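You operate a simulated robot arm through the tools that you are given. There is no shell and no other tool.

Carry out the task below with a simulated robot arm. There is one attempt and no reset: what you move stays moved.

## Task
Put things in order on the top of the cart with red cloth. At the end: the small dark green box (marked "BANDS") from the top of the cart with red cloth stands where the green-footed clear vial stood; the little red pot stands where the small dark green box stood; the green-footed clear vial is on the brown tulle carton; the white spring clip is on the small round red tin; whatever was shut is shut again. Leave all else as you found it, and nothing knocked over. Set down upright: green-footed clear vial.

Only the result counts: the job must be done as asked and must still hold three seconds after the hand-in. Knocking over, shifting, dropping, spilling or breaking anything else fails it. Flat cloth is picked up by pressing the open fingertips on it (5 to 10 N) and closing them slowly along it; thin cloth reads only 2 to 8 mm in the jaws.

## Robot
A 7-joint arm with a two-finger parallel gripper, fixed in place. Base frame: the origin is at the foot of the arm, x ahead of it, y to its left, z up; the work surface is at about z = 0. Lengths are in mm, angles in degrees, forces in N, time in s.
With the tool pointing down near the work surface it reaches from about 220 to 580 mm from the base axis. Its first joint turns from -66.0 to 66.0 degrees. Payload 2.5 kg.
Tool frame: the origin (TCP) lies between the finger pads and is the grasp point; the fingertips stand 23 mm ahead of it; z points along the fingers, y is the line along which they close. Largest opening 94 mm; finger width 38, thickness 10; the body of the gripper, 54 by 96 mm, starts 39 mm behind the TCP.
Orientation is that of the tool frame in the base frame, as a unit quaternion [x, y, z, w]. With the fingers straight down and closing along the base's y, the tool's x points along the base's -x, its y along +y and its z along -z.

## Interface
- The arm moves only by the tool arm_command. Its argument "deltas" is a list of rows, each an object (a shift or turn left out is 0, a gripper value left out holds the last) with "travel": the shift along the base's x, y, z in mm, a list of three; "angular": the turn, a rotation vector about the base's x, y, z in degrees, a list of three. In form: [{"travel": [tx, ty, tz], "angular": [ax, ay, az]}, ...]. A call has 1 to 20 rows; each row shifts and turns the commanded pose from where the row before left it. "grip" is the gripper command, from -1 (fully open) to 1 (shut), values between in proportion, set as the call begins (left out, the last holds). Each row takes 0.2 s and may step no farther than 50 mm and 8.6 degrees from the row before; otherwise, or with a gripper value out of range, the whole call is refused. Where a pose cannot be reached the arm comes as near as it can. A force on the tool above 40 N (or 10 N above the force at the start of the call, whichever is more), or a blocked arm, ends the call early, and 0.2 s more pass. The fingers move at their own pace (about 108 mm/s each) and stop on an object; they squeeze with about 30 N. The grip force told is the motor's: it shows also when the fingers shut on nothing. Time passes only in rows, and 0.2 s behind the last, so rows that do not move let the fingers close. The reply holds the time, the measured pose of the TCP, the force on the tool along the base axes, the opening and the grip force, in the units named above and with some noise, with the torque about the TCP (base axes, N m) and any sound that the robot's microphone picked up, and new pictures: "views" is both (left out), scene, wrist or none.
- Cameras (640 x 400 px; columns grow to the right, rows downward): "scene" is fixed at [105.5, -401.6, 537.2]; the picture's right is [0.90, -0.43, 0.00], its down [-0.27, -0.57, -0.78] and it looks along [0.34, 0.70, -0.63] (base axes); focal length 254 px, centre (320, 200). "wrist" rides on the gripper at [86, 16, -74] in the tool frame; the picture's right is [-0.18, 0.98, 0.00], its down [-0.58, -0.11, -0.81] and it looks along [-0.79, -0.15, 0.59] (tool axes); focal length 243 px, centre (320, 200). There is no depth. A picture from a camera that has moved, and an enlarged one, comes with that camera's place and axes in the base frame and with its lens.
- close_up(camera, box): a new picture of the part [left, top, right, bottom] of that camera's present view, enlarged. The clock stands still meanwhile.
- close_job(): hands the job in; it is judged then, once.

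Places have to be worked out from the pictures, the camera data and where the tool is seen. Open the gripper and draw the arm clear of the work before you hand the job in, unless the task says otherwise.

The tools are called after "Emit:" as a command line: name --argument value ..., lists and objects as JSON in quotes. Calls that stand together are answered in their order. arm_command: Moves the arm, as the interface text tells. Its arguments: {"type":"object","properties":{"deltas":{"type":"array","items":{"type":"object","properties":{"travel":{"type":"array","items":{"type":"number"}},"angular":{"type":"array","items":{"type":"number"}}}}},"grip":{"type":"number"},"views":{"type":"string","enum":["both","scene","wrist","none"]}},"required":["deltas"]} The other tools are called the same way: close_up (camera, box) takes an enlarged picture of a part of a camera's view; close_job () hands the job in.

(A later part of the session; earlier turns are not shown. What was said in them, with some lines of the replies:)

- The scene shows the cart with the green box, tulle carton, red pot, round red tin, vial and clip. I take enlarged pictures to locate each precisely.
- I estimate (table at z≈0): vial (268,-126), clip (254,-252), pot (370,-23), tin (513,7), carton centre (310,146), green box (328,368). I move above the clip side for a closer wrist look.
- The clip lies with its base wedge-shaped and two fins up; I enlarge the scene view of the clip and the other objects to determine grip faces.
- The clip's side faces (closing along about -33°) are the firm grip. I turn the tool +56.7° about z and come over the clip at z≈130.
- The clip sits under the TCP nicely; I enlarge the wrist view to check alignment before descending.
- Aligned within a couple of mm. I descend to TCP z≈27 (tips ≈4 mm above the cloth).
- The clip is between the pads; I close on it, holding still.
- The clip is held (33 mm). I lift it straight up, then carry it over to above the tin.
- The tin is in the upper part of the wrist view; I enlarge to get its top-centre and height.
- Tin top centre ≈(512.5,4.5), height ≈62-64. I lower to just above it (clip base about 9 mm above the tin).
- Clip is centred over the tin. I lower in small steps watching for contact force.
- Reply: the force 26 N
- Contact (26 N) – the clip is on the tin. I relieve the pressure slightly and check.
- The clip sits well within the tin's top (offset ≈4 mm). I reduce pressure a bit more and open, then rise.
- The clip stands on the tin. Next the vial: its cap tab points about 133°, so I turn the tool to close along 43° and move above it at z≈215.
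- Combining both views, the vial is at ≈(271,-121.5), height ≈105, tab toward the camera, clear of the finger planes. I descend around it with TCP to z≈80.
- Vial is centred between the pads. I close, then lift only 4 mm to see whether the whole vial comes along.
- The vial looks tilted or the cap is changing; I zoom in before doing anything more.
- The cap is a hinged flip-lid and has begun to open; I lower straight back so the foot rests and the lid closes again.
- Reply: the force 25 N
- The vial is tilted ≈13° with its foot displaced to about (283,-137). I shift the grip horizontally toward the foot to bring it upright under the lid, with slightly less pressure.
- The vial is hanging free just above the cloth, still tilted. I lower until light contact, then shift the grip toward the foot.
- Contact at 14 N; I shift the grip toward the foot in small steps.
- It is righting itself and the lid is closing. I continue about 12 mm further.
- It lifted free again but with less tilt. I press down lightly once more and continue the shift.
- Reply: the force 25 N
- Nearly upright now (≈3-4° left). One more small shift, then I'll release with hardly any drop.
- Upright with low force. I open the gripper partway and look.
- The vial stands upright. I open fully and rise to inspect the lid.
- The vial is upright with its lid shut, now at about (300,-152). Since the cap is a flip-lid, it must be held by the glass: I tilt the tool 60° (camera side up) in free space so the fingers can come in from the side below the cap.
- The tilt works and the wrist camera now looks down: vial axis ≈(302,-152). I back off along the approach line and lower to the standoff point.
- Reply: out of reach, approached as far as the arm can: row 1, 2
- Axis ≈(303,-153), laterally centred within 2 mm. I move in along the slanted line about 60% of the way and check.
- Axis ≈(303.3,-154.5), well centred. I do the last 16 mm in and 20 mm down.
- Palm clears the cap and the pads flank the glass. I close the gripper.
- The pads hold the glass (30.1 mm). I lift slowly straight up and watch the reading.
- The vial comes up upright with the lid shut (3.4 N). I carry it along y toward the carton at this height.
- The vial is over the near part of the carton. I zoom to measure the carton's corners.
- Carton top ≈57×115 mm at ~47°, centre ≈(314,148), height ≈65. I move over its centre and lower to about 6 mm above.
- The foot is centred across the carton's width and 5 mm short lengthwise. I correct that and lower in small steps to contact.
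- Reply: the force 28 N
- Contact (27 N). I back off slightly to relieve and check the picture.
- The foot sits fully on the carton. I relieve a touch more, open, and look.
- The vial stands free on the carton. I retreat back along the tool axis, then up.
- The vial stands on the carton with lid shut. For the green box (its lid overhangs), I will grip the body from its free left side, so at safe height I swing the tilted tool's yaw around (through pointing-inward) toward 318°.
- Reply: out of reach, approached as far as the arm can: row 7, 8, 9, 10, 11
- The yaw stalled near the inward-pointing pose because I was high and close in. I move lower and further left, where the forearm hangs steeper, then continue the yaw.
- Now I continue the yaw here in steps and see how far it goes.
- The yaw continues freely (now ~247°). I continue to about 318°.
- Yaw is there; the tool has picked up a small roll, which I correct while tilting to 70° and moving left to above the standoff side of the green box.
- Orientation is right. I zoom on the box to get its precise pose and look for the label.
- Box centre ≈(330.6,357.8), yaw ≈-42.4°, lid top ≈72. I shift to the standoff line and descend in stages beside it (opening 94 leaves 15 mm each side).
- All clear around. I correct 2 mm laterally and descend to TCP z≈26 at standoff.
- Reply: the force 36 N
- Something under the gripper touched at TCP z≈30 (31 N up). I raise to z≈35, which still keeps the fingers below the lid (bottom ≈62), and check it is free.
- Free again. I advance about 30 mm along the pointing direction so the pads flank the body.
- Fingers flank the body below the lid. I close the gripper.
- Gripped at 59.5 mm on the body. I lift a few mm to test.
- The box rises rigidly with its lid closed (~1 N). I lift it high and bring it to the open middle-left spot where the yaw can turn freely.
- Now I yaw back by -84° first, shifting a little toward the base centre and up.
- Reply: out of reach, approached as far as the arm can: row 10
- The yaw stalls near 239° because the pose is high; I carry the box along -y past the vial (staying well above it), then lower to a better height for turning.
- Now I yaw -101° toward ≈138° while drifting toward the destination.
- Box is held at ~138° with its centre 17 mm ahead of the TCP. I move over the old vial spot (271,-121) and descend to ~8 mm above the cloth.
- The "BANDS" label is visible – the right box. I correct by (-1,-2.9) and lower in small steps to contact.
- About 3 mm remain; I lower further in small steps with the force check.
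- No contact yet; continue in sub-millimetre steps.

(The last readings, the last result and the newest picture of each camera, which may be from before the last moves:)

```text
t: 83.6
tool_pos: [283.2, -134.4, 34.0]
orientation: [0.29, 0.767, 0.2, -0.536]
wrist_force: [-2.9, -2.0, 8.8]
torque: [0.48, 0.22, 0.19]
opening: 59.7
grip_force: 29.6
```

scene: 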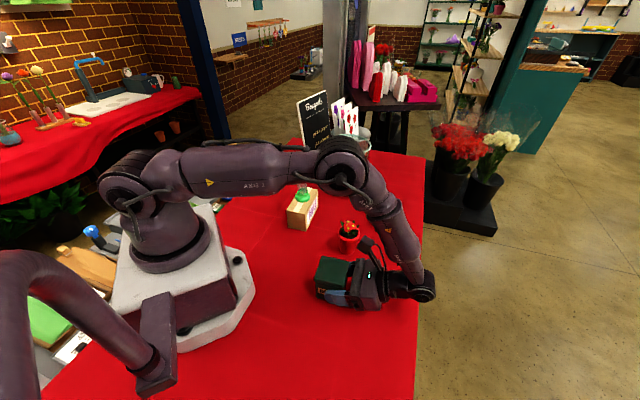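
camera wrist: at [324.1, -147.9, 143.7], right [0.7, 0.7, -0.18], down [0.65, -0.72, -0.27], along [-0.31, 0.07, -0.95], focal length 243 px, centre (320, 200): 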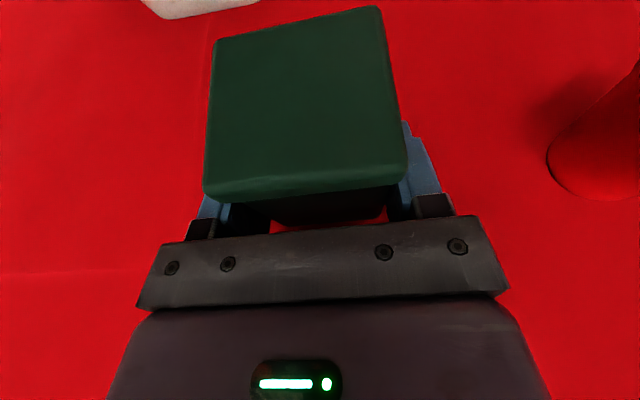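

Light contact at the box's front edge (9 N). I release.

Emit:
arm_command --deltas '[{}, {}, {}]' --grip -1

Emit:
close_up --camera "scene" --box '[300, 240, 400, 320]'

```text
t: 84.4
tool_pos: [283.5, -133.7, 34.3]
orientation: [0.291, 0.768, 0.2, -0.535]
wrist_force: [0.3, -0.7, 1.3]
torque: [-0.05, 0.01, 0.04]
opening: 94.2
grip_force: 0.0
camera wrist: at [325.2, -147.1, 140.2], right [0.7, 0.7, -0.18], down [0.65, -0.72, -0.26], along [-0.31, 0.07, -0.95], focal length 243 px, centre (320, 200)
```

scene: 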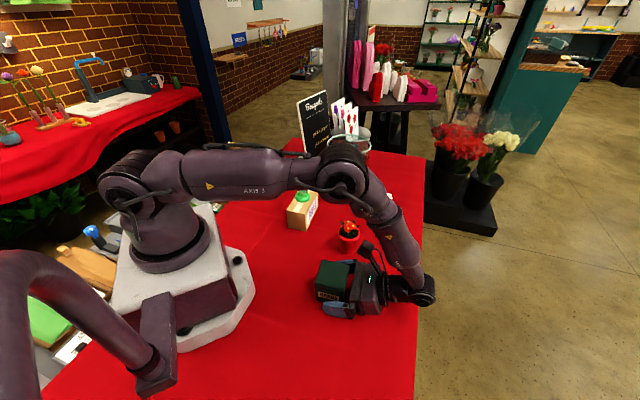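
wrist: 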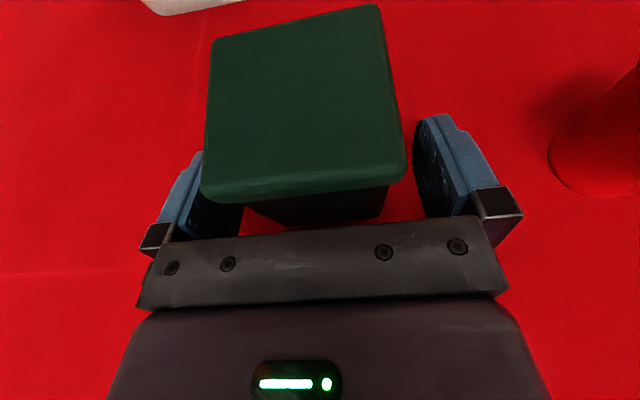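

```text
5.00 times, centred on (350, 280) of scene
camera zoom: at [105.5, -401.6, 537.2], right [0.9, -0.43, 0.0], down [-0.27, -0.57, -0.78], along [0.34, 0.7, -0.63], focal length 1270 px, centre (170, -200)
```

zoom: 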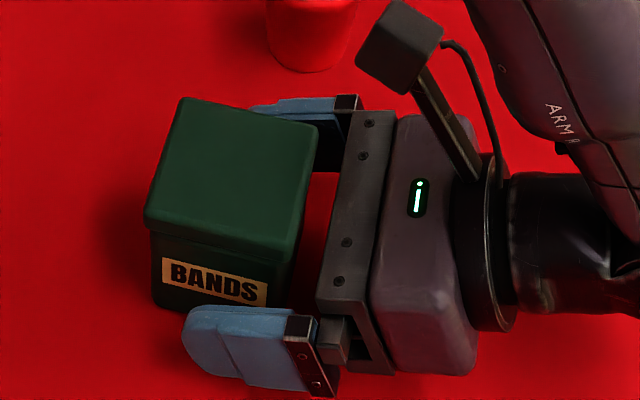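

The box marked BANDS stands at the old vial spot, lid closed. I back off and rise.

Emit:
arm_command --deltas '[{"travel": [5.6, -5, 0]}, {"travel": [7.4, -6.7, 2]}, {"travel": [7.4, -6.7, 5]}, {"travel": [0, 0, 25]}, {"travel": [0, 0, 40]}, {"travel": [0, 0, 45]}, {"travel": [0, 0, 45]}, {"travel": [0, 0, 30]}, {}]'

Emit:
close_up --camera "scene" --box '[290, 210, 400, 310]'

Emit:
close_up --camera "wrist" --box '[240, 60, 440, 220]'

```text
t: 86.4
tool_pos: [302.5, -151.9, 223.2]
orientation: [0.29, 0.768, 0.199, -0.535]
wrist_force: [-0.1, 0.1, 0.2]
torque: [0.0, 0.0, -0.01]
opening: 94.1
grip_force: 0.1
camera wrist: at [345.6, -165.3, 329.1], right [0.7, 0.7, -0.18], down [0.65, -0.72, -0.26], along [-0.31, 0.07, -0.95], focal length 243 px, centre (320, 200)
```

scene: 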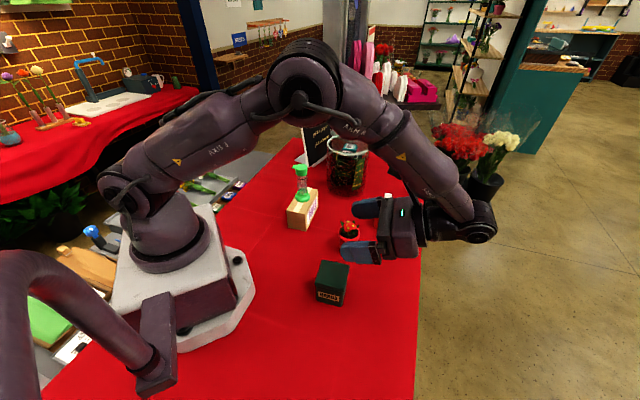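
wrist: 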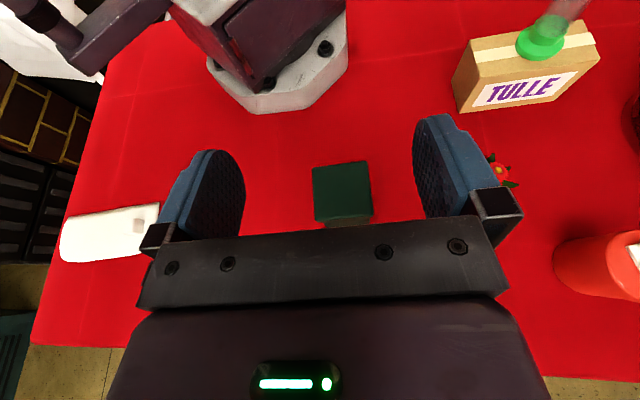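

```text
4.00 times, centred on (345, 260) of scene
camera zoom: at [105.4, -401.6, 537.2], right [0.9, -0.43, 0.0], down [-0.27, -0.57, -0.78], along [0.34, 0.7, -0.63], focal length 1016 px, centre (220, -40)
```

zoom: 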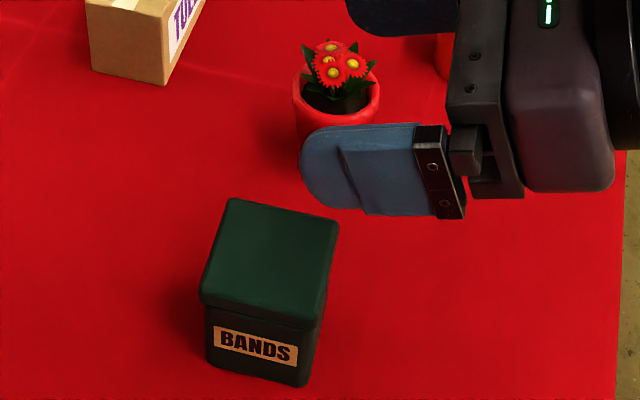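

```text
2.50 times, centred on (340, 140) of wrist
camera zoom: at [345.6, -165.3, 329.1], right [0.7, 0.7, -0.18], down [0.65, -0.72, -0.26], along [-0.31, 0.07, -0.95], focal length 606 px, centre (270, 350)
```

zoom: 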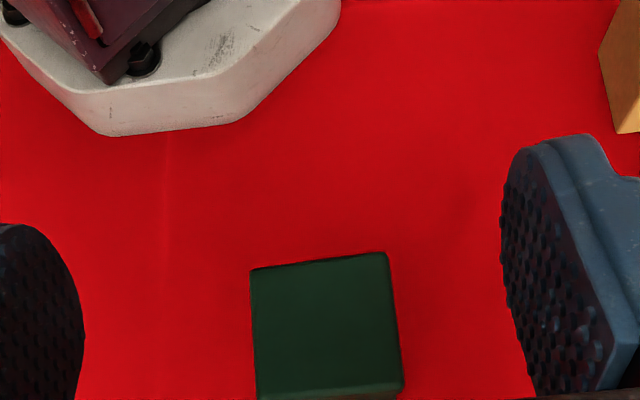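

The box is at (271,-122), upright and shut. Next the pot: I untilt the tool back to vertical, then move over the pot while yawing so the fingers close along ~110°.

Emit:
arm_command --deltas '[{"angular": [-5.61, -6.38, 0]}, {"angular": [-5.61, -6.38, 0]}, {"angular": [-5.61, -6.38, 0]}, {"angular": [-5.61, -6.38, 0]}, {"angular": [-5.61, -6.38, 0]}, {"angular": [-5.61, -6.38, 0]}, {"angular": [-5.61, -6.38, 0]}, {"angular": [-5.61, -6.38, 0]}, {"angular": [-1.06, -1.2, 0]}, {}, {"travel": [8, 15, 5], "angular": [0, 0, 7.8]}, {"travel": [8, 16, 5], "angular": [0, 0, 7.8]}, {"travel": [8, 16, 0], "angular": [0, 0, 7.8]}, {"travel": [8, 16, 0], "angular": [0, 0, 7.8]}, {"travel": [8, 16, 0], "angular": [0, 0, 7.8]}, {"travel": [8, 16, 0], "angular": [0, 0, 7.8]}, {"travel": [8, 16, 0], "angular": [0, 0, 7.8]}, {"travel": [8, 16, 0], "angular": [0, 0, 7.8]}, {}]'

Emit:
close_up --camera "wrist" --box '[240, 0, 420, 120]'

```text
t: 90.4
tool_pos: [368.0, -23.0, 233.4]
orientation: [-0.183, 0.983, -0.001, 0.0]
wrist_force: [0.2, -0.1, -0.1]
torque: [0.0, -0.01, 0.05]
opening: 93.9
grip_force: 0.0
camera wrist: at [282.7, -38.3, 308.4], right [-0.18, 0.98, 0.0], down [0.58, 0.11, 0.81], along [0.79, 0.14, -0.59], focal length 243 px, centre (320, 200)
```

scene: 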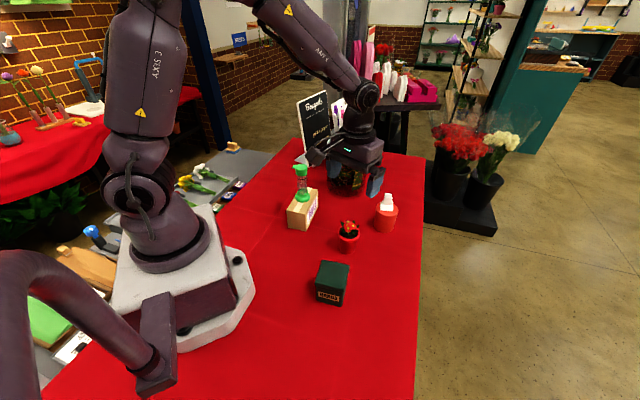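
wrist: 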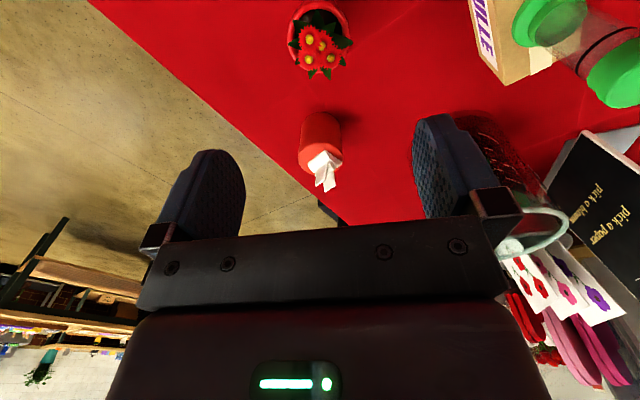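

```text
3.33 times, centred on (330, 60) of wrist
camera zoom: at [282.7, -38.3, 308.4], right [-0.18, 0.98, 0.0], down [0.58, 0.11, 0.81], along [0.79, 0.14, -0.59], focal length 809 px, centre (287, 667)
```

zoom: 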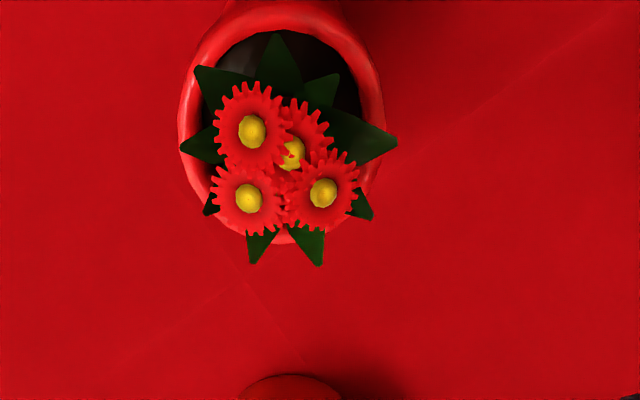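

Pot rim centre ≈(372,-23), rim top ≈67, flowers ≈100. A leaf reaches past the rim on the present closing line, so I turn 14.6° more, centre over the pot, and descend to z≈110 for a check.

Emit:
arm_command --deltas '[{"travel": [1.6, -0.3, 0], "angular": [0, 0, 7.3]}, {"travel": [1.6, -0.3, 0], "angular": [0, 0, 7.3]}, {"travel": [0, 0, -30]}, {"travel": [0, 0, -30]}, {"travel": [0, 0, -30]}, {"travel": [0, 0, -30]}, {}, {}]'

Emit:
close_up --camera "wrist" --box '[210, 40, 430, 230]'

Emit:
close_up --camera "scene" --box '[300, 180, 400, 260]'

```text
t: 92.2
tool_pos: [369.3, -24.5, 117.2]
orientation: [-0.304, 0.953, -0.001, -0.002]
wrist_force: [-0.3, -0.3, 0.8]
torque: [0.04, 0.02, 0.02]
opening: 94.0
grip_force: 0.0
camera wrist: at [290.0, -59.9, 191.6], right [-0.42, 0.91, 0.0], down [0.54, 0.25, 0.81], along [0.73, 0.34, -0.59], focal length 243 px, centre (320, 200)
```

scene: 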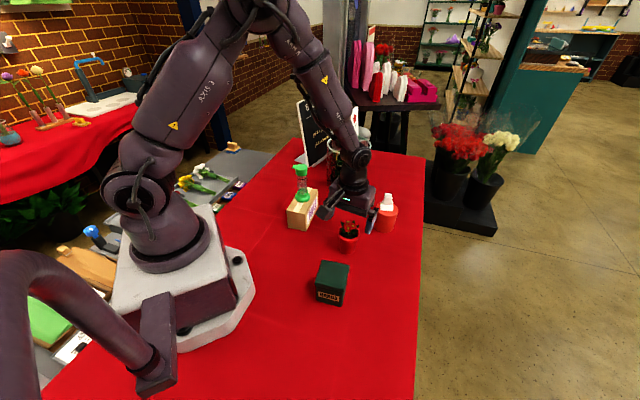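
wrist: 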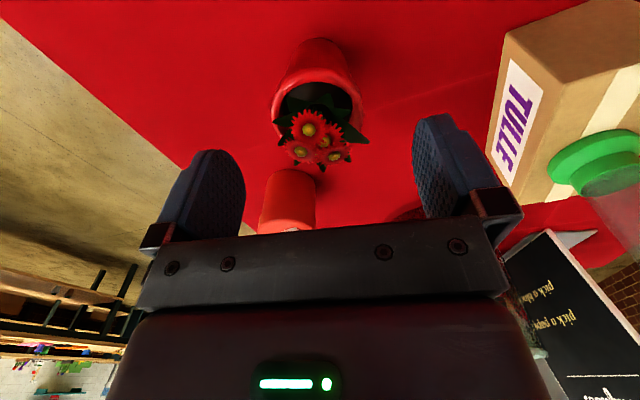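

```text
2.11 times, centred on (320, 135) of wrist
camera zoom: at [290.0, -59.9, 191.6], right [-0.42, 0.91, 0.0], down [0.54, 0.25, 0.81], along [0.73, 0.34, -0.59], focal length 511 px, centre (320, 337)
```

zoom: 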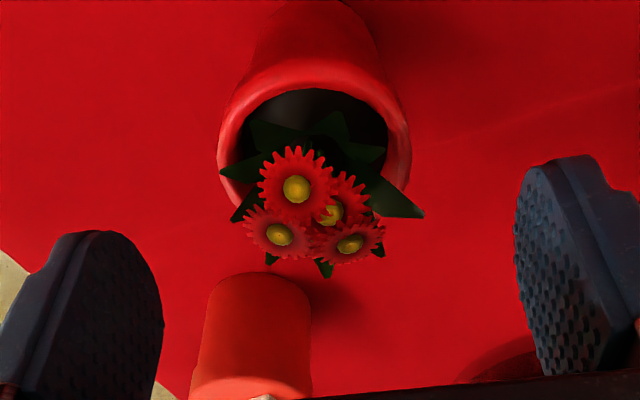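

```text
5.00 times, centred on (350, 220) of scene
camera zoom: at [105.5, -401.6, 537.2], right [0.9, -0.43, 0.0], down [-0.27, -0.57, -0.78], along [0.34, 0.7, -0.63], focal length 1270 px, centre (170, 100)
```

zoom: 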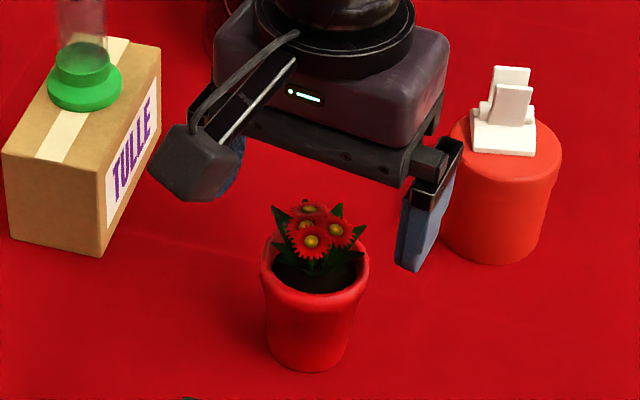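

Pot is centred within ~1.5 mm; fingers clear leaves, tin and carton. I adjust and descend to TCP z≈70 to grip at the rim.

Emit:
arm_command --deltas '[{"travel": [0.9, -1.2, -15]}, {"travel": [0, 0, -15]}, {"travel": [0, 0, -10]}, {"travel": [0, 0, -4]}, {}, {}]'

Emit:
close_up --camera "wrist" --box '[210, 40, 430, 230]'

Emit:
close_up --camera "scene" --box '[300, 180, 400, 260]'

```text
t: 93.6
tool_pos: [370.6, -27.0, 71.9]
orientation: [-0.304, 0.953, -0.001, -0.001]
wrist_force: [0.8, 0.3, -0.2]
torque: [0.01, 0.03, -0.02]
opening: 94.2
grip_force: 0.0
camera wrist: at [291.9, -62.5, 145.9], right [-0.42, 0.91, 0.0], down [0.54, 0.25, 0.81], along [0.73, 0.34, -0.59], focal length 243 px, centre (320, 200)
```

scene: 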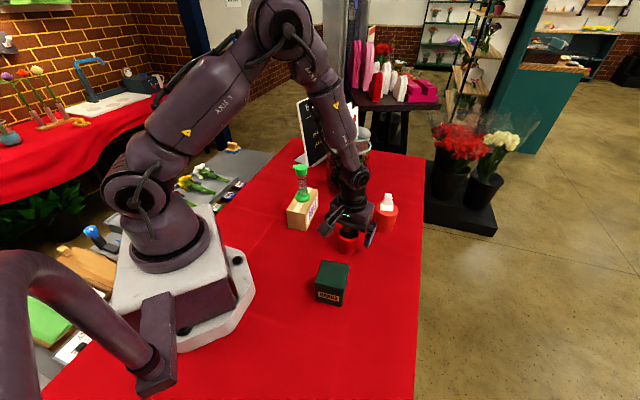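
wrist: 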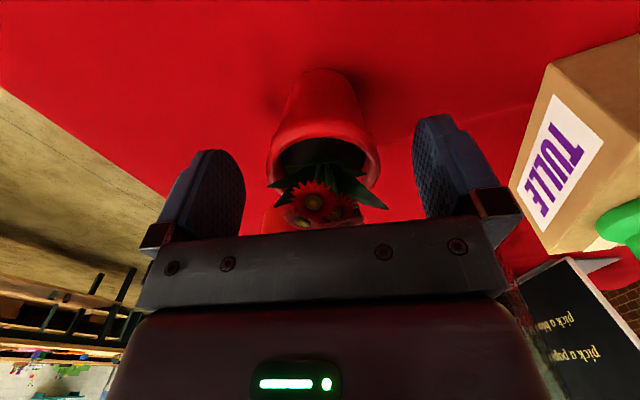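

```text
2.11 times, centred on (320, 135) of wrist
camera zoom: at [291.9, -62.5, 145.9], right [-0.42, 0.91, 0.0], down [0.54, 0.25, 0.81], along [0.73, 0.34, -0.59], focal length 511 px, centre (320, 337)
```

zoom: 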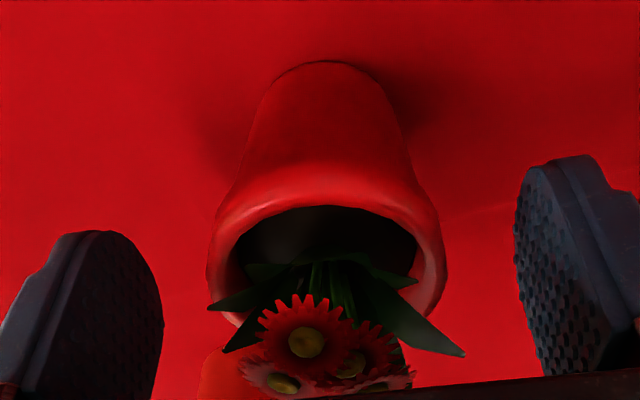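

```text
5.00 times, centred on (350, 220) of scene
camera zoom: at [105.5, -401.6, 537.2], right [0.9, -0.43, 0.0], down [-0.27, -0.57, -0.78], along [0.34, 0.7, -0.63], focal length 1270 px, centre (170, 100)
```

zoom: 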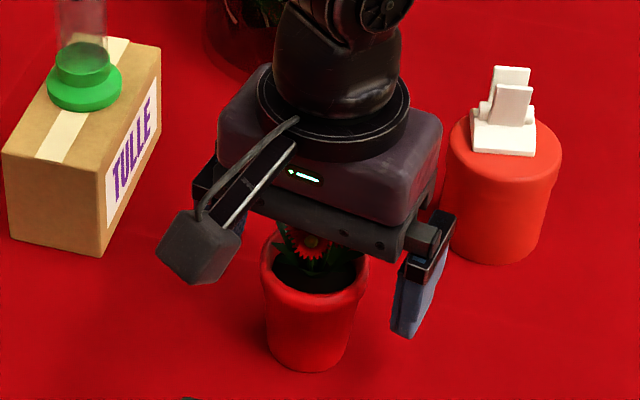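

Rim sits between the pads with no contact. I close on the rim.

Emit:
arm_command --deltas '[{}, {}, {}, {}]' --grip 1

Emit:
close_up --camera "wrist" --box '[210, 40, 430, 230]'

Emit:
close_up --camera "scene" --box '[300, 180, 400, 260]'

```text
t: 94.6
tool_pos: [371.0, -27.0, 71.9]
orientation: [-0.304, 0.953, -0.001, 0.0]
wrist_force: [-1.4, 2.1, 1.4]
torque: [0.14, 0.08, -0.01]
opening: 54.4
grip_force: 30.4
camera wrist: at [291.8, -62.4, 146.0], right [-0.42, 0.91, 0.0], down [0.54, 0.25, 0.81], along [0.73, 0.34, -0.59], focal length 243 px, centre (320, 200)
```

scene: 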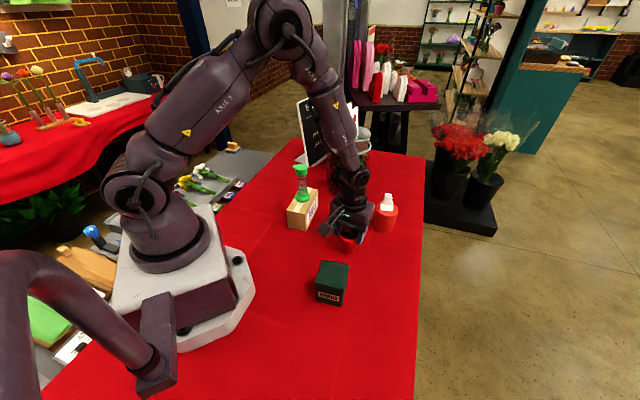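
wrist: 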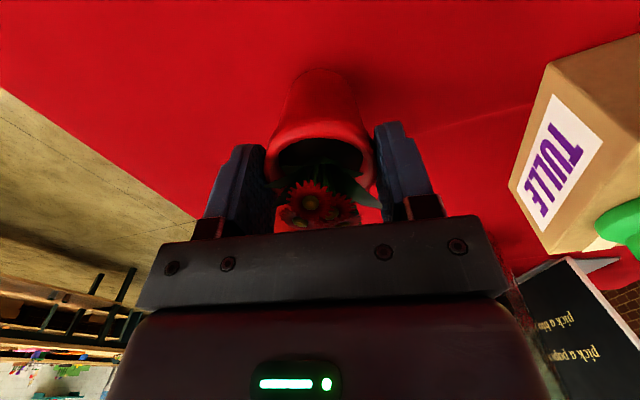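

```text
2.11 times, centred on (320, 135) of wrist
camera zoom: at [291.8, -62.4, 146.0], right [-0.42, 0.91, 0.0], down [0.54, 0.25, 0.81], along [0.73, 0.34, -0.59], focal length 511 px, centre (320, 337)
```

zoom: 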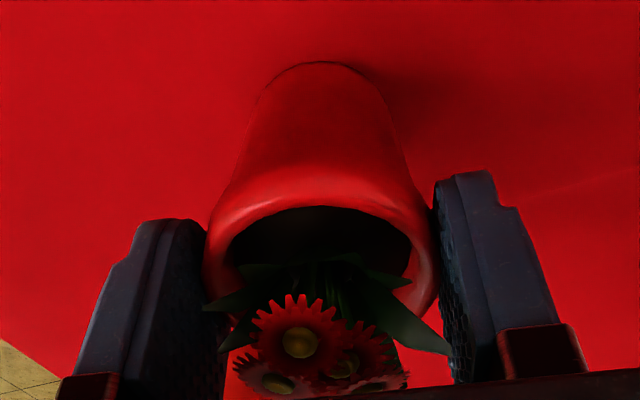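

```text
5.00 times, centred on (350, 220) of scene
camera zoom: at [105.5, -401.6, 537.2], right [0.9, -0.43, 0.0], down [-0.27, -0.57, -0.78], along [0.34, 0.7, -0.63], focal length 1270 px, centre (170, 100)
```

zoom: 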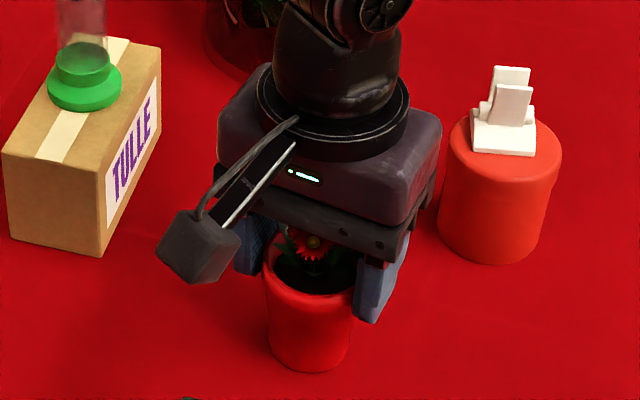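

Rim gripped at 54.4 mm. I lift a little to test, then continue up to clear the vial and jar.

Emit:
arm_command --deltas '[{"travel": [0, 0, 3]}, {"travel": [0, 0, 7]}, {}]' --views "none"

Emit:
close_up --camera "scene" --box '[300, 180, 400, 260]'

```text
t: 95.4
tool_pos: [371.2, -27.3, 81.4]
orientation: [-0.304, 0.953, -0.001, -0.001]
wrist_force: [0.3, -1.1, -3.3]
torque: [-0.04, 0.01, -0.01]
opening: 54.7
grip_force: 29.7
```

```text
5.00 times, centred on (350, 220) of scene
camera zoom: at [105.5, -401.6, 537.2], right [0.9, -0.43, 0.0], down [-0.27, -0.57, -0.78], along [0.34, 0.7, -0.63], focal length 1270 px, centre (170, 100)
```

zoom: 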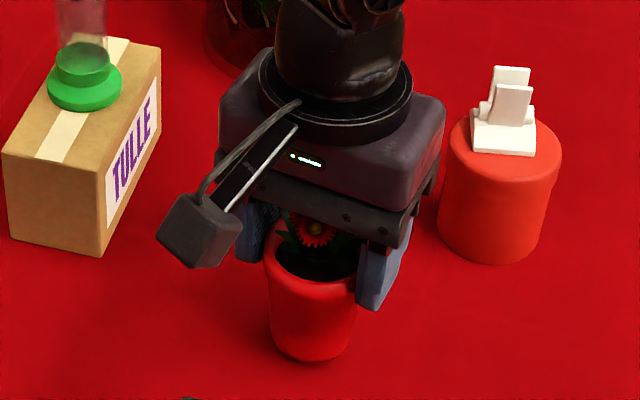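

The pot comes up cleanly. I raise to z≈266 and carry it over to the old box spot.

Emit:
arm_command --deltas '[{"travel": [0, 0, 30]}, {"travel": [0, 0, 40]}, {"travel": [0, 0, 40]}, {"travel": [0, 0, 40]}, {"travel": [0, 0, 35]}, {"travel": [0, 25, 0]}, {"travel": [0, 35, 0]}, {"travel": [0, 40, 0]}, {"travel": [0, 40, 0]}, {"travel": [0, 40, 0]}, {"travel": [-5, 40, 0]}, {"travel": [-10, 40, 0]}, {"travel": [-10, 40, 0]}, {"travel": [-10, 40, 0]}, {"travel": [-5, 30, 0]}, {"travel": [0, 12, 0]}, {}]'

```text
t: 99.0
tool_pos: [330.5, 354.3, 267.3]
orientation: [-0.304, 0.953, -0.001, -0.001]
wrist_force: [0.5, 1.0, -3.2]
torque: [-0.02, 0.03, 0.01]
opening: 54.4
grip_force: 29.8
camera wrist: at [251.5, 319.4, 342.0], right [-0.42, 0.91, 0.0], down [0.54, 0.25, 0.81], along [0.73, 0.34, -0.59], focal length 243 px, centre (320, 200)
```

scene: 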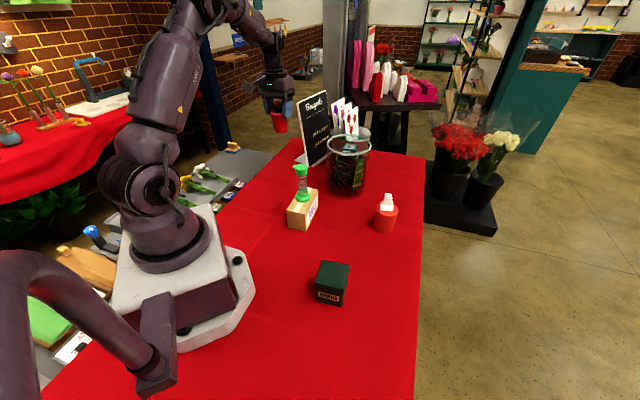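
wrist: 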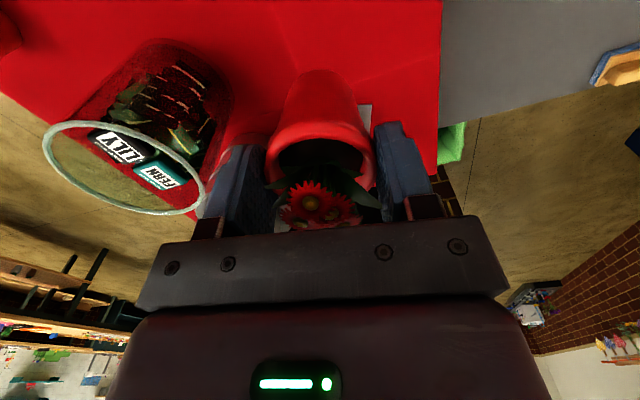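

I'm over the spot. I fine-adjust by (-1.5,+0.8) and descend to about 8 mm above the cloth.

Emit:
arm_command --deltas '[{"travel": [-1.5, 0.8, -20]}, {"travel": [0, 0, -40]}, {"travel": [0, 0, -40]}, {"travel": [0, 0, -40]}, {"travel": [0, 0, -30]}, {"travel": [0, 0, -16]}, {}, {}]'

Emit:
close_up --camera "scene" --box '[240, 120, 340, 200]'

```text
t: 100.8
tool_pos: [329.9, 357.5, 81.2]
orientation: [-0.304, 0.953, -0.001, -0.001]
wrist_force: [0.1, 0.3, -3.1]
torque: [-0.02, 0.01, 0.02]
opening: 54.5
grip_force: 29.9
camera wrist: at [251.9, 321.6, 154.6], right [-0.42, 0.91, 0.0], down [0.54, 0.25, 0.81], along [0.73, 0.34, -0.59], focal length 243 px, centre (320, 200)
```

scene: 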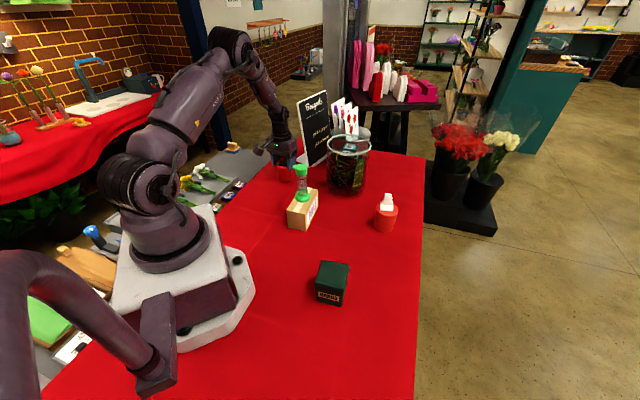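
wrist: 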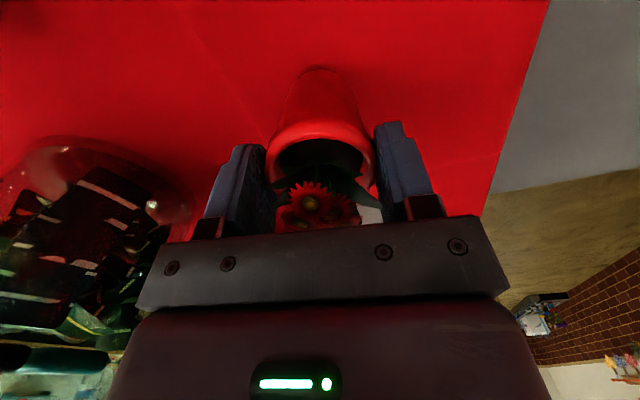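

```text
5.00 times, centred on (290, 160) of scene
camera zoom: at [105.5, -401.6, 537.2], right [0.9, -0.43, 0.0], down [-0.27, -0.57, -0.78], along [0.34, 0.7, -0.63], focal length 1270 px, centre (470, 400)
```

zoom: 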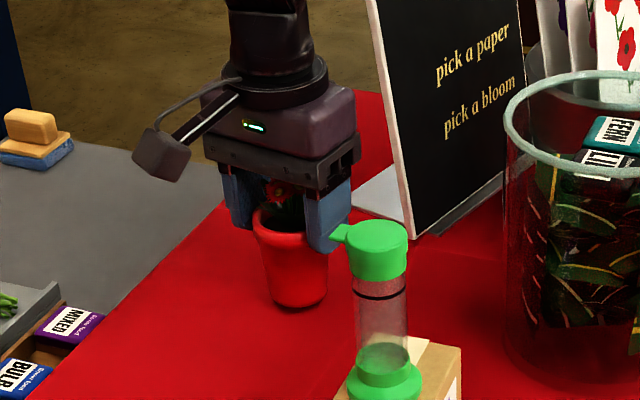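

Scene and wrist both say a ~2-3 mm correction; I apply it and lower gently.

Emit:
arm_command --deltas '[{"travel": [-2, -1.3, 0]}, {"travel": [0, 0, -3]}, {"travel": [0, 0, -2]}, {"travel": [0, 0, -1.5]}, {}]' --views "none"

Emit:
arm_command --deltas '[{"travel": [0, 0, -1]}, {}]' --views "none"

```text
t: 102.0
tool_pos: [328.4, 355.9, 72.4]
orientation: [-0.304, 0.953, -0.001, 0.0]
wrist_force: [-0.8, 0.1, -3.0]
torque: [0.0, 0.0, 0.02]
opening: 54.4
grip_force: 30.1
```

```text
t: 102.6
tool_pos: [328.9, 355.3, 72.3]
orientation: [-0.304, 0.953, -0.001, -0.001]
wrist_force: [-0.1, -0.3, -3.9]
torque: [-0.01, 0.03, -0.02]
opening: 54.5
grip_force: 30.2
```

Emit:
arm_command --deltas '[{"travel": [0, 0, -0.8]}, {}]' --views "none"

Emit:
arm_command --deltas '[{"travel": [0, 0, -0.6]}, {}]' --views "none"

```text
t: 103.2
tool_pos: [328.0, 356.5, 71.4]
orientation: [-0.304, 0.953, -0.001, 0.0]
wrist_force: [-2.7, -4.0, 7.8]
torque: [-0.13, 0.3, 0.05]
opening: 54.3
grip_force: 30.0
```

```text
t: 103.8
tool_pos: [328.3, 355.6, 71.8]
orientation: [-0.304, 0.953, 0.0, 0.0]
wrist_force: [-1.9, -0.4, 10.8]
torque: [-0.13, 0.27, -0.02]
opening: 54.2
grip_force: 29.5
```

The pot is on the cloth (11 N). I open, then check before rising.

Emit:
arm_command --deltas '[{}, {}, {}]' --grip -1

Emit:
close_up --camera "scene" --box '[240, 120, 340, 200]'

```text
t: 104.6
tool_pos: [327.6, 355.3, 70.4]
orientation: [-0.304, 0.953, -0.001, 0.0]
wrist_force: [0.4, 0.1, 0.6]
torque: [0.0, 0.01, 0.02]
opening: 93.9
grip_force: 0.1
camera wrist: at [249.0, 319.1, 145.3], right [-0.42, 0.91, 0.0], down [0.54, 0.25, 0.81], along [0.73, 0.34, -0.59], focal length 243 px, centre (320, 200)
```

scene: 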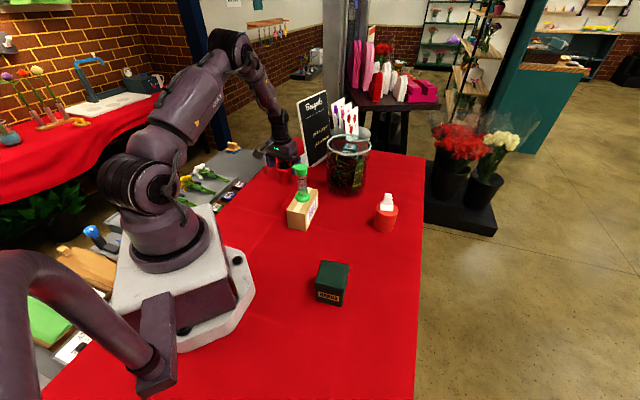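
wrist: 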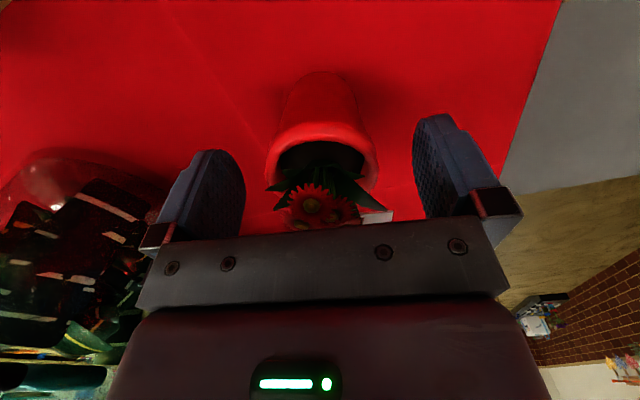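

```text
5.00 times, centred on (290, 160) of scene
camera zoom: at [105.5, -401.6, 537.2], right [0.9, -0.43, 0.0], down [-0.27, -0.57, -0.78], along [0.34, 0.7, -0.63], focal length 1270 px, centre (470, 400)
```

zoom: 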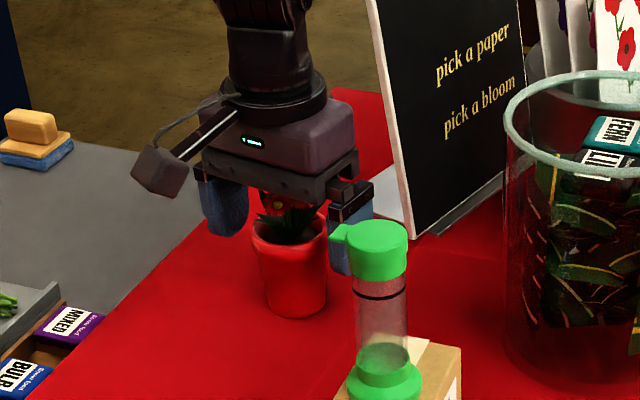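

The pot stands at the spot. I rise clear, keeping away from the sign and vial.

Emit:
arm_command --deltas '[{"travel": [0, 0, 15]}, {"travel": [0, 0, 35]}, {"travel": [0, 0, 45]}, {"travel": [0, 0, 45]}, {"travel": [0, 0, 45]}, {"travel": [0, 0, 35]}, {"travel": [-20, -40, 0]}, {"travel": [-20, -40, 0]}, {}]'

Emit:
close_up --camera "scene" --box '[240, 130, 420, 250]'

Emit:
close_up --camera "scene" --box '[265, 150, 305, 190]'

Emit:
close_up --camera "scene" --box '[290, 245, 410, 370]'

```text
t: 106.6
tool_pos: [288.4, 278.4, 287.5]
orientation: [-0.305, 0.952, -0.001, 0.0]
wrist_force: [0.0, 0.5, 0.4]
torque: [0.01, -0.03, 0.01]
opening: 94.1
grip_force: 0.0
camera wrist: at [209.4, 242.0, 362.0], right [-0.42, 0.91, 0.0], down [0.54, 0.25, 0.81], along [0.73, 0.34, -0.59], focal length 243 px, centre (320, 200)
```

scene: 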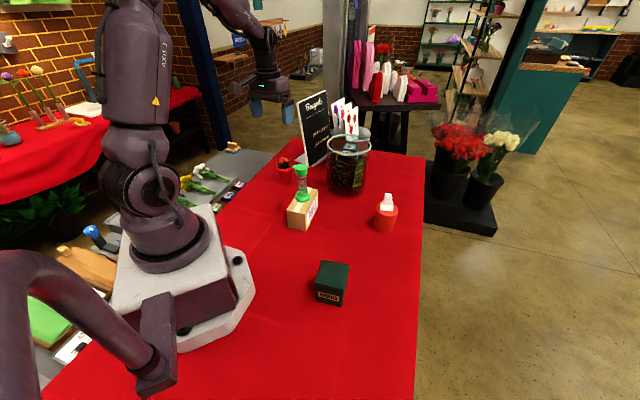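
wrist: 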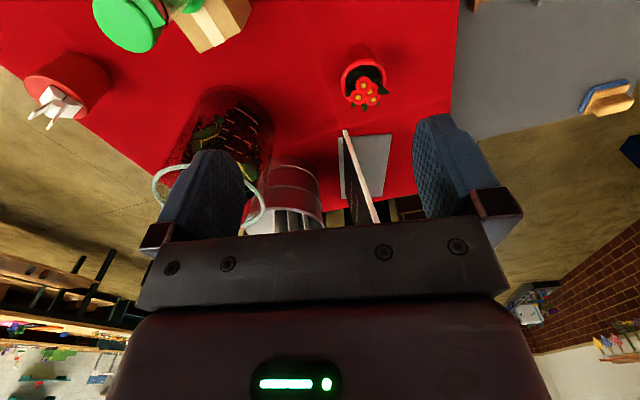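

```text
3.33 times, centred on (330, 190) of scene
camera zoom: at [105.4, -401.7, 537.2], right [0.9, -0.43, 0.0], down [-0.27, -0.57, -0.78], along [0.34, 0.7, -0.63], focal length 846 px, centre (287, 233)
```

zoom: 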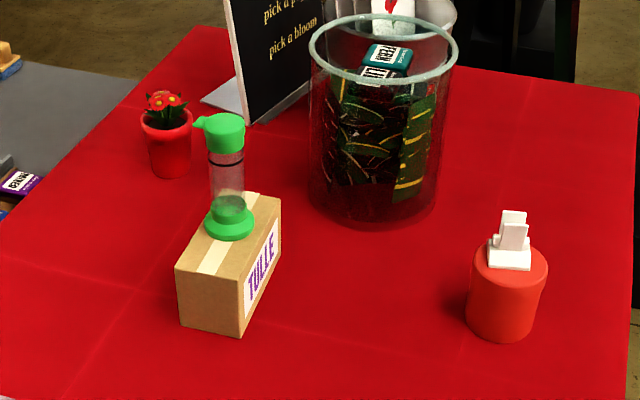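

```text
10.00 times, centred on (285, 170) of scene
camera zoom: at [105.4, -401.7, 537.2], right [0.9, -0.43, 0.0], down [-0.27, -0.57, -0.78], along [0.34, 0.7, -0.63], focal length 2539 px, centre (670, 500)
```

zoom: 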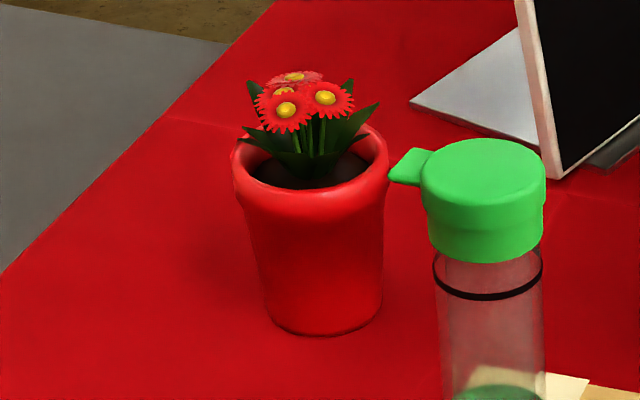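

```text
3.20 times, centred on (350, 308) of scene
camera zoom: at [105.4, -401.7, 537.2], right [0.9, -0.43, 0.0], down [-0.27, -0.57, -0.78], along [0.34, 0.7, -0.63], focal length 813 px, centre (224, -144)
```

zoom: 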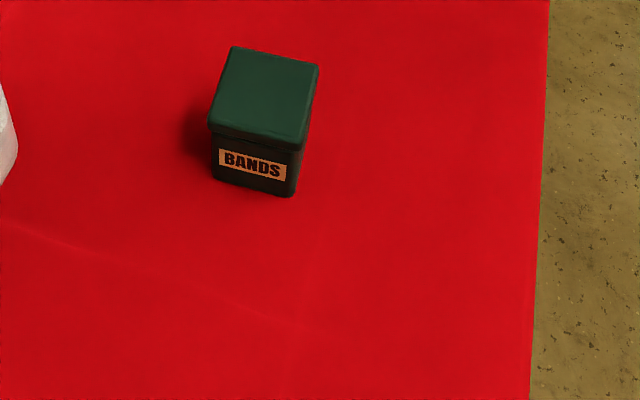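

Everything seems in place; pot base matches the old box base in the same view. I raise the arm further clear and check the vial's lid and the box's lid closely.

Emit:
arm_command --deltas '[{"travel": [0, -20, 20]}, {"travel": [0, -30, 20]}, {"travel": [0, -30, 20]}, {"travel": [10, -40, 0]}, {"travel": [10, -40, 0]}, {}, {}]'

Emit:
close_up --camera "scene" --box '[285, 155, 325, 235]'

Emit:
close_up --camera "scene" --box '[310, 255, 354, 310]'

Emit:
close_up --camera "scene" --box '[365, 185, 405, 240]'

```text
t: 108.2
tool_pos: [309.4, 116.2, 349.1]
orientation: [-0.304, 0.953, -0.001, 0.0]
wrist_force: [0.0, -0.3, 0.3]
torque: [-0.01, 0.01, 0.01]
opening: 94.0
grip_force: 0.0
camera wrist: at [229.9, 79.4, 423.3], right [-0.42, 0.91, 0.0], down [0.54, 0.25, 0.81], along [0.73, 0.34, -0.59], focal length 243 px, centre (320, 200)
```

scene: 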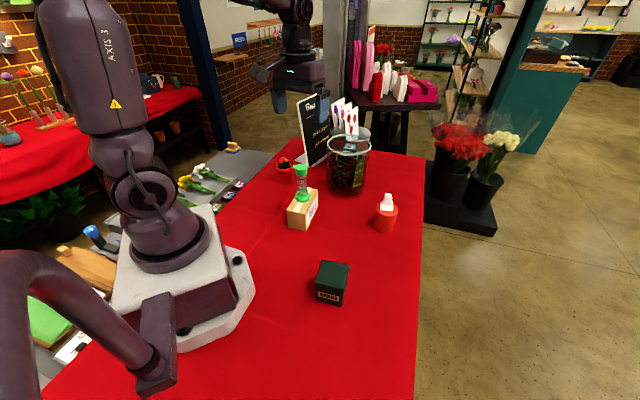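
wrist: 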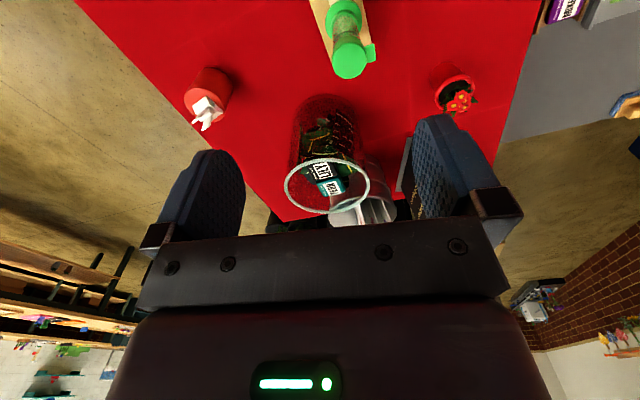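

```text
5.00 times, centred on (305, 195) of scene
camera zoom: at [105.5, -401.7, 537.2], right [0.9, -0.43, 0.0], down [-0.27, -0.57, -0.78], along [0.34, 0.7, -0.63], focal length 1270 px, centre (395, 225)
```

zoom: 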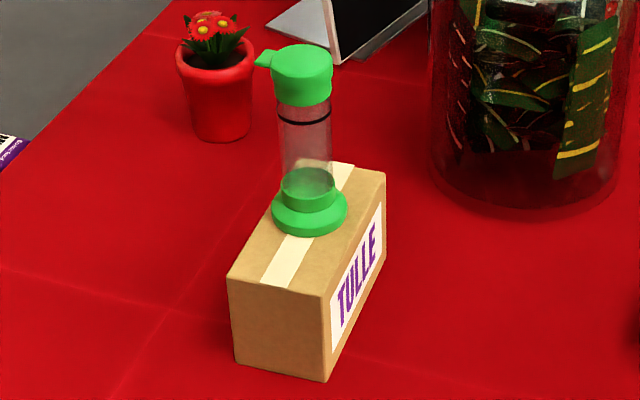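

```text
7.27 times, centred on (332, 282) of scene
camera zoom: at [105.5, -401.7, 537.2], right [0.9, -0.43, 0.0], down [-0.27, -0.57, -0.78], along [0.34, 0.7, -0.63], focal length 1847 px, centre (233, -400)
```

zoom: 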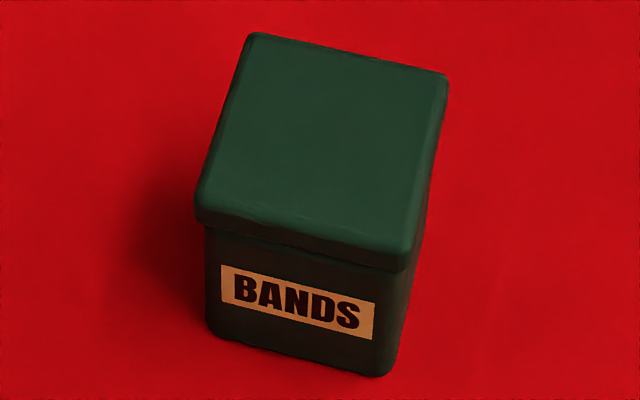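

```text
7.27 times, centred on (385, 212) of scene
camera zoom: at [105.5, -401.7, 537.2], right [0.9, -0.43, 0.0], down [-0.27, -0.57, -0.78], along [0.34, 0.7, -0.63], focal length 1847 px, centre (-153, 109)
```

zoom: 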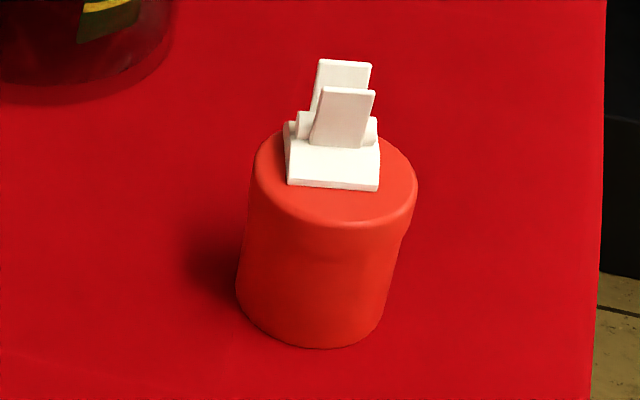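

All items stand properly; I look once more at the tin, whose side shows a faint step, to be sure its lid is not displaced.

Emit:
close_up --camera "scene" --box '[370, 195, 402, 235]'

Emit:
close_up --camera "wrist" --box '[170, 50, 250, 140]'

Emit:
close_up --camera "wrist" --box '[300, 0, 400, 90]'

```text
10.00 times, centred on (386, 215) of scene
camera zoom: at [105.5, -401.7, 537.2], right [0.9, -0.43, 0.0], down [-0.27, -0.57, -0.78], along [0.34, 0.7, -0.63], focal length 2539 px, centre (-340, 50)
```

zoom: 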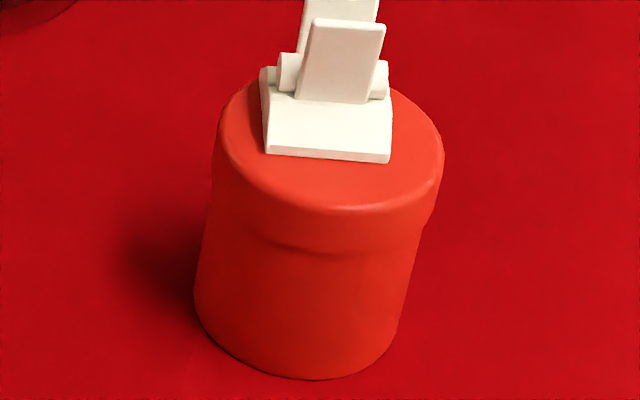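

```text
4.44 times, centred on (210, 95) of wrist
camera zoom: at [229.9, 79.4, 423.3], right [-0.42, 0.91, 0.0], down [0.54, 0.25, 0.81], along [0.73, 0.34, -0.59], focal length 1078 px, centre (809, 667)
```

zoom: 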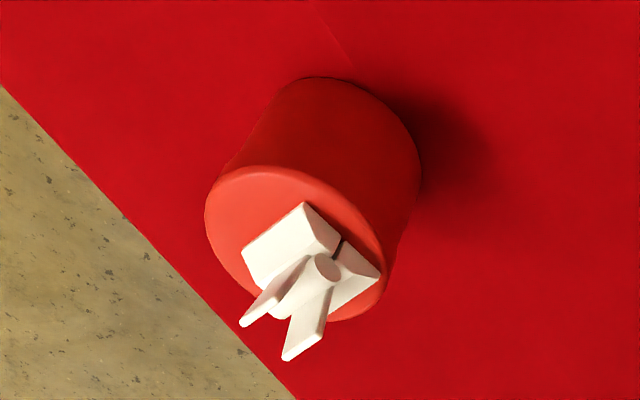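

```text
4.44 times, centred on (350, 45) of wrist
camera zoom: at [229.9, 79.4, 423.3], right [-0.42, 0.91, 0.0], down [0.54, 0.25, 0.81], along [0.73, 0.34, -0.59], focal length 1078 px, centre (187, 889)
```

zoom: 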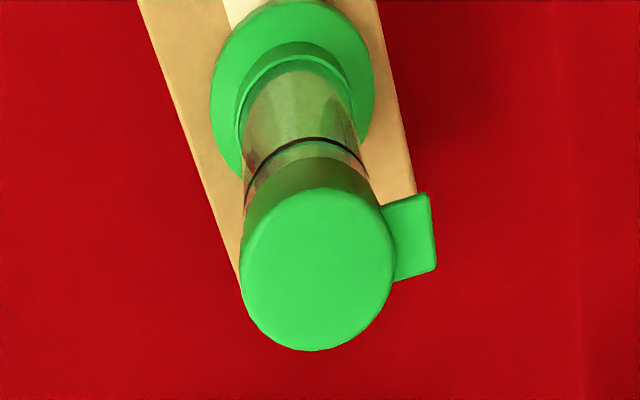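

Lid positions on tin, vial and box match the start within measurement. I bring the arm back to roughly its starting pose, clear of everything, with the gripper open.

Emit:
arm_command --deltas '[{"travel": [18, -27, 2]}, {"travel": [18, -27, 2]}, {"travel": [18, -27, 1]}, {"travel": [18, -27, 0]}, {"travel": [18, -27, 0]}, {"travel": [18, -27, 0]}, {"travel": [18, -27, 0]}, {"travel": [15, -23, 0]}, {}, {}, {}]'

Emit:
close_up --camera "scene" --box '[260, 140, 420, 240]'

```text
t: 110.6
tool_pos: [449.0, -96.2, 358.1]
orientation: [-0.303, 0.953, -0.001, 0.0]
wrist_force: [-0.2, -0.4, -0.4]
torque: [-0.03, -0.02, -0.01]
opening: 94.0
grip_force: 0.2
camera wrist: at [370.3, -131.5, 432.7], right [-0.42, 0.91, 0.0], down [0.54, 0.25, 0.81], along [0.73, 0.34, -0.59], focal length 243 px, centre (320, 200)
```

scene: 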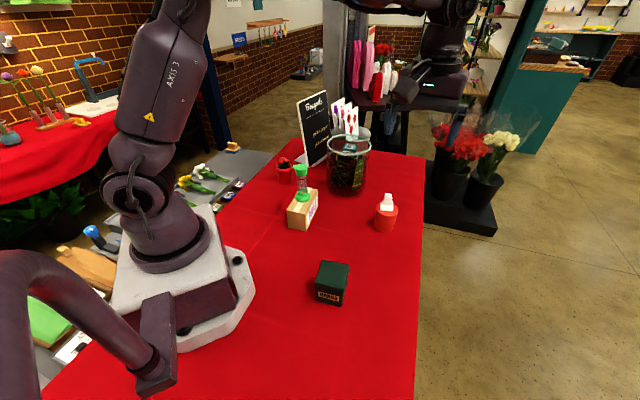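
wrist: 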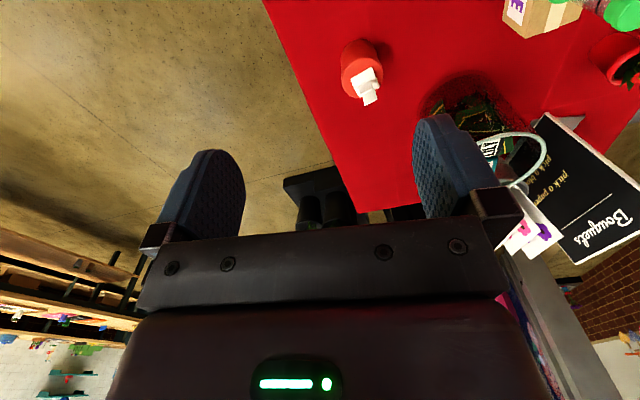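

```text
4.00 times, centred on (340, 190) of scene
camera zoom: at [105.5, -401.6, 537.2], right [0.9, -0.43, 0.0], down [-0.27, -0.57, -0.78], along [0.34, 0.7, -0.63], focal length 1016 px, centre (240, 240)
```

zoom: 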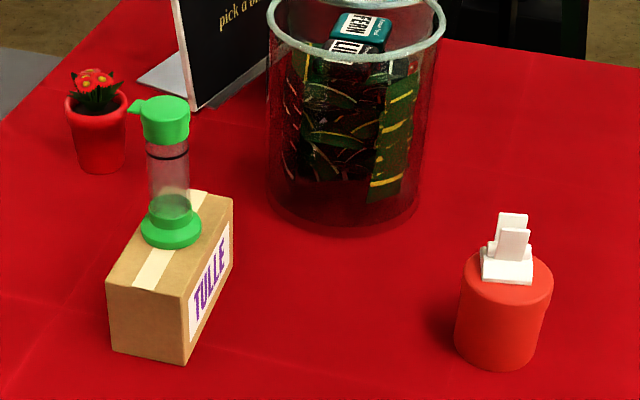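

The final picture shows the carton, tin, jar and sign where they were at the start. The vial is upright and shut on the carton, the clip is on the tin, the pot is at the old box spot and the BANDS box is at the old vial spot. The arm is clear, so I hand in.

Emit:
close_job

```text
The job is handed in.
```

The job is handed in. The final pictures showed everything where the task asked.

- **Green box ("BANDS"):** it stands where the vial stood, within a few millimetres, with its lid shut. It is turned half-way round compared with how it first stood.
- **Red pot:** it stands where the green box stood; its base lines up with the old box base in the same camera view.
- **Vial:** it stands upright on the tulle carton with its flip lid shut.
- **Spring clip:** it is on the round red tin, about 4 mm off centre.

Two things went less than smoothly:

- **Vial lid opened briefly:** my first grip on the vial was by the cap, and the flip lid started to open and the vial tilted. I set it down about 40 mm away, the lid closed again, and I carried it by the glass instead.
- **Tin pressed:** I pressed the clip onto the tin with about 26 N. The tin's lid position matched the starting picture within measurement.

The carton, tin, jar and sign look unmoved, and nothing was knocked over. The gripper is open and the arm is back near its starting pose.
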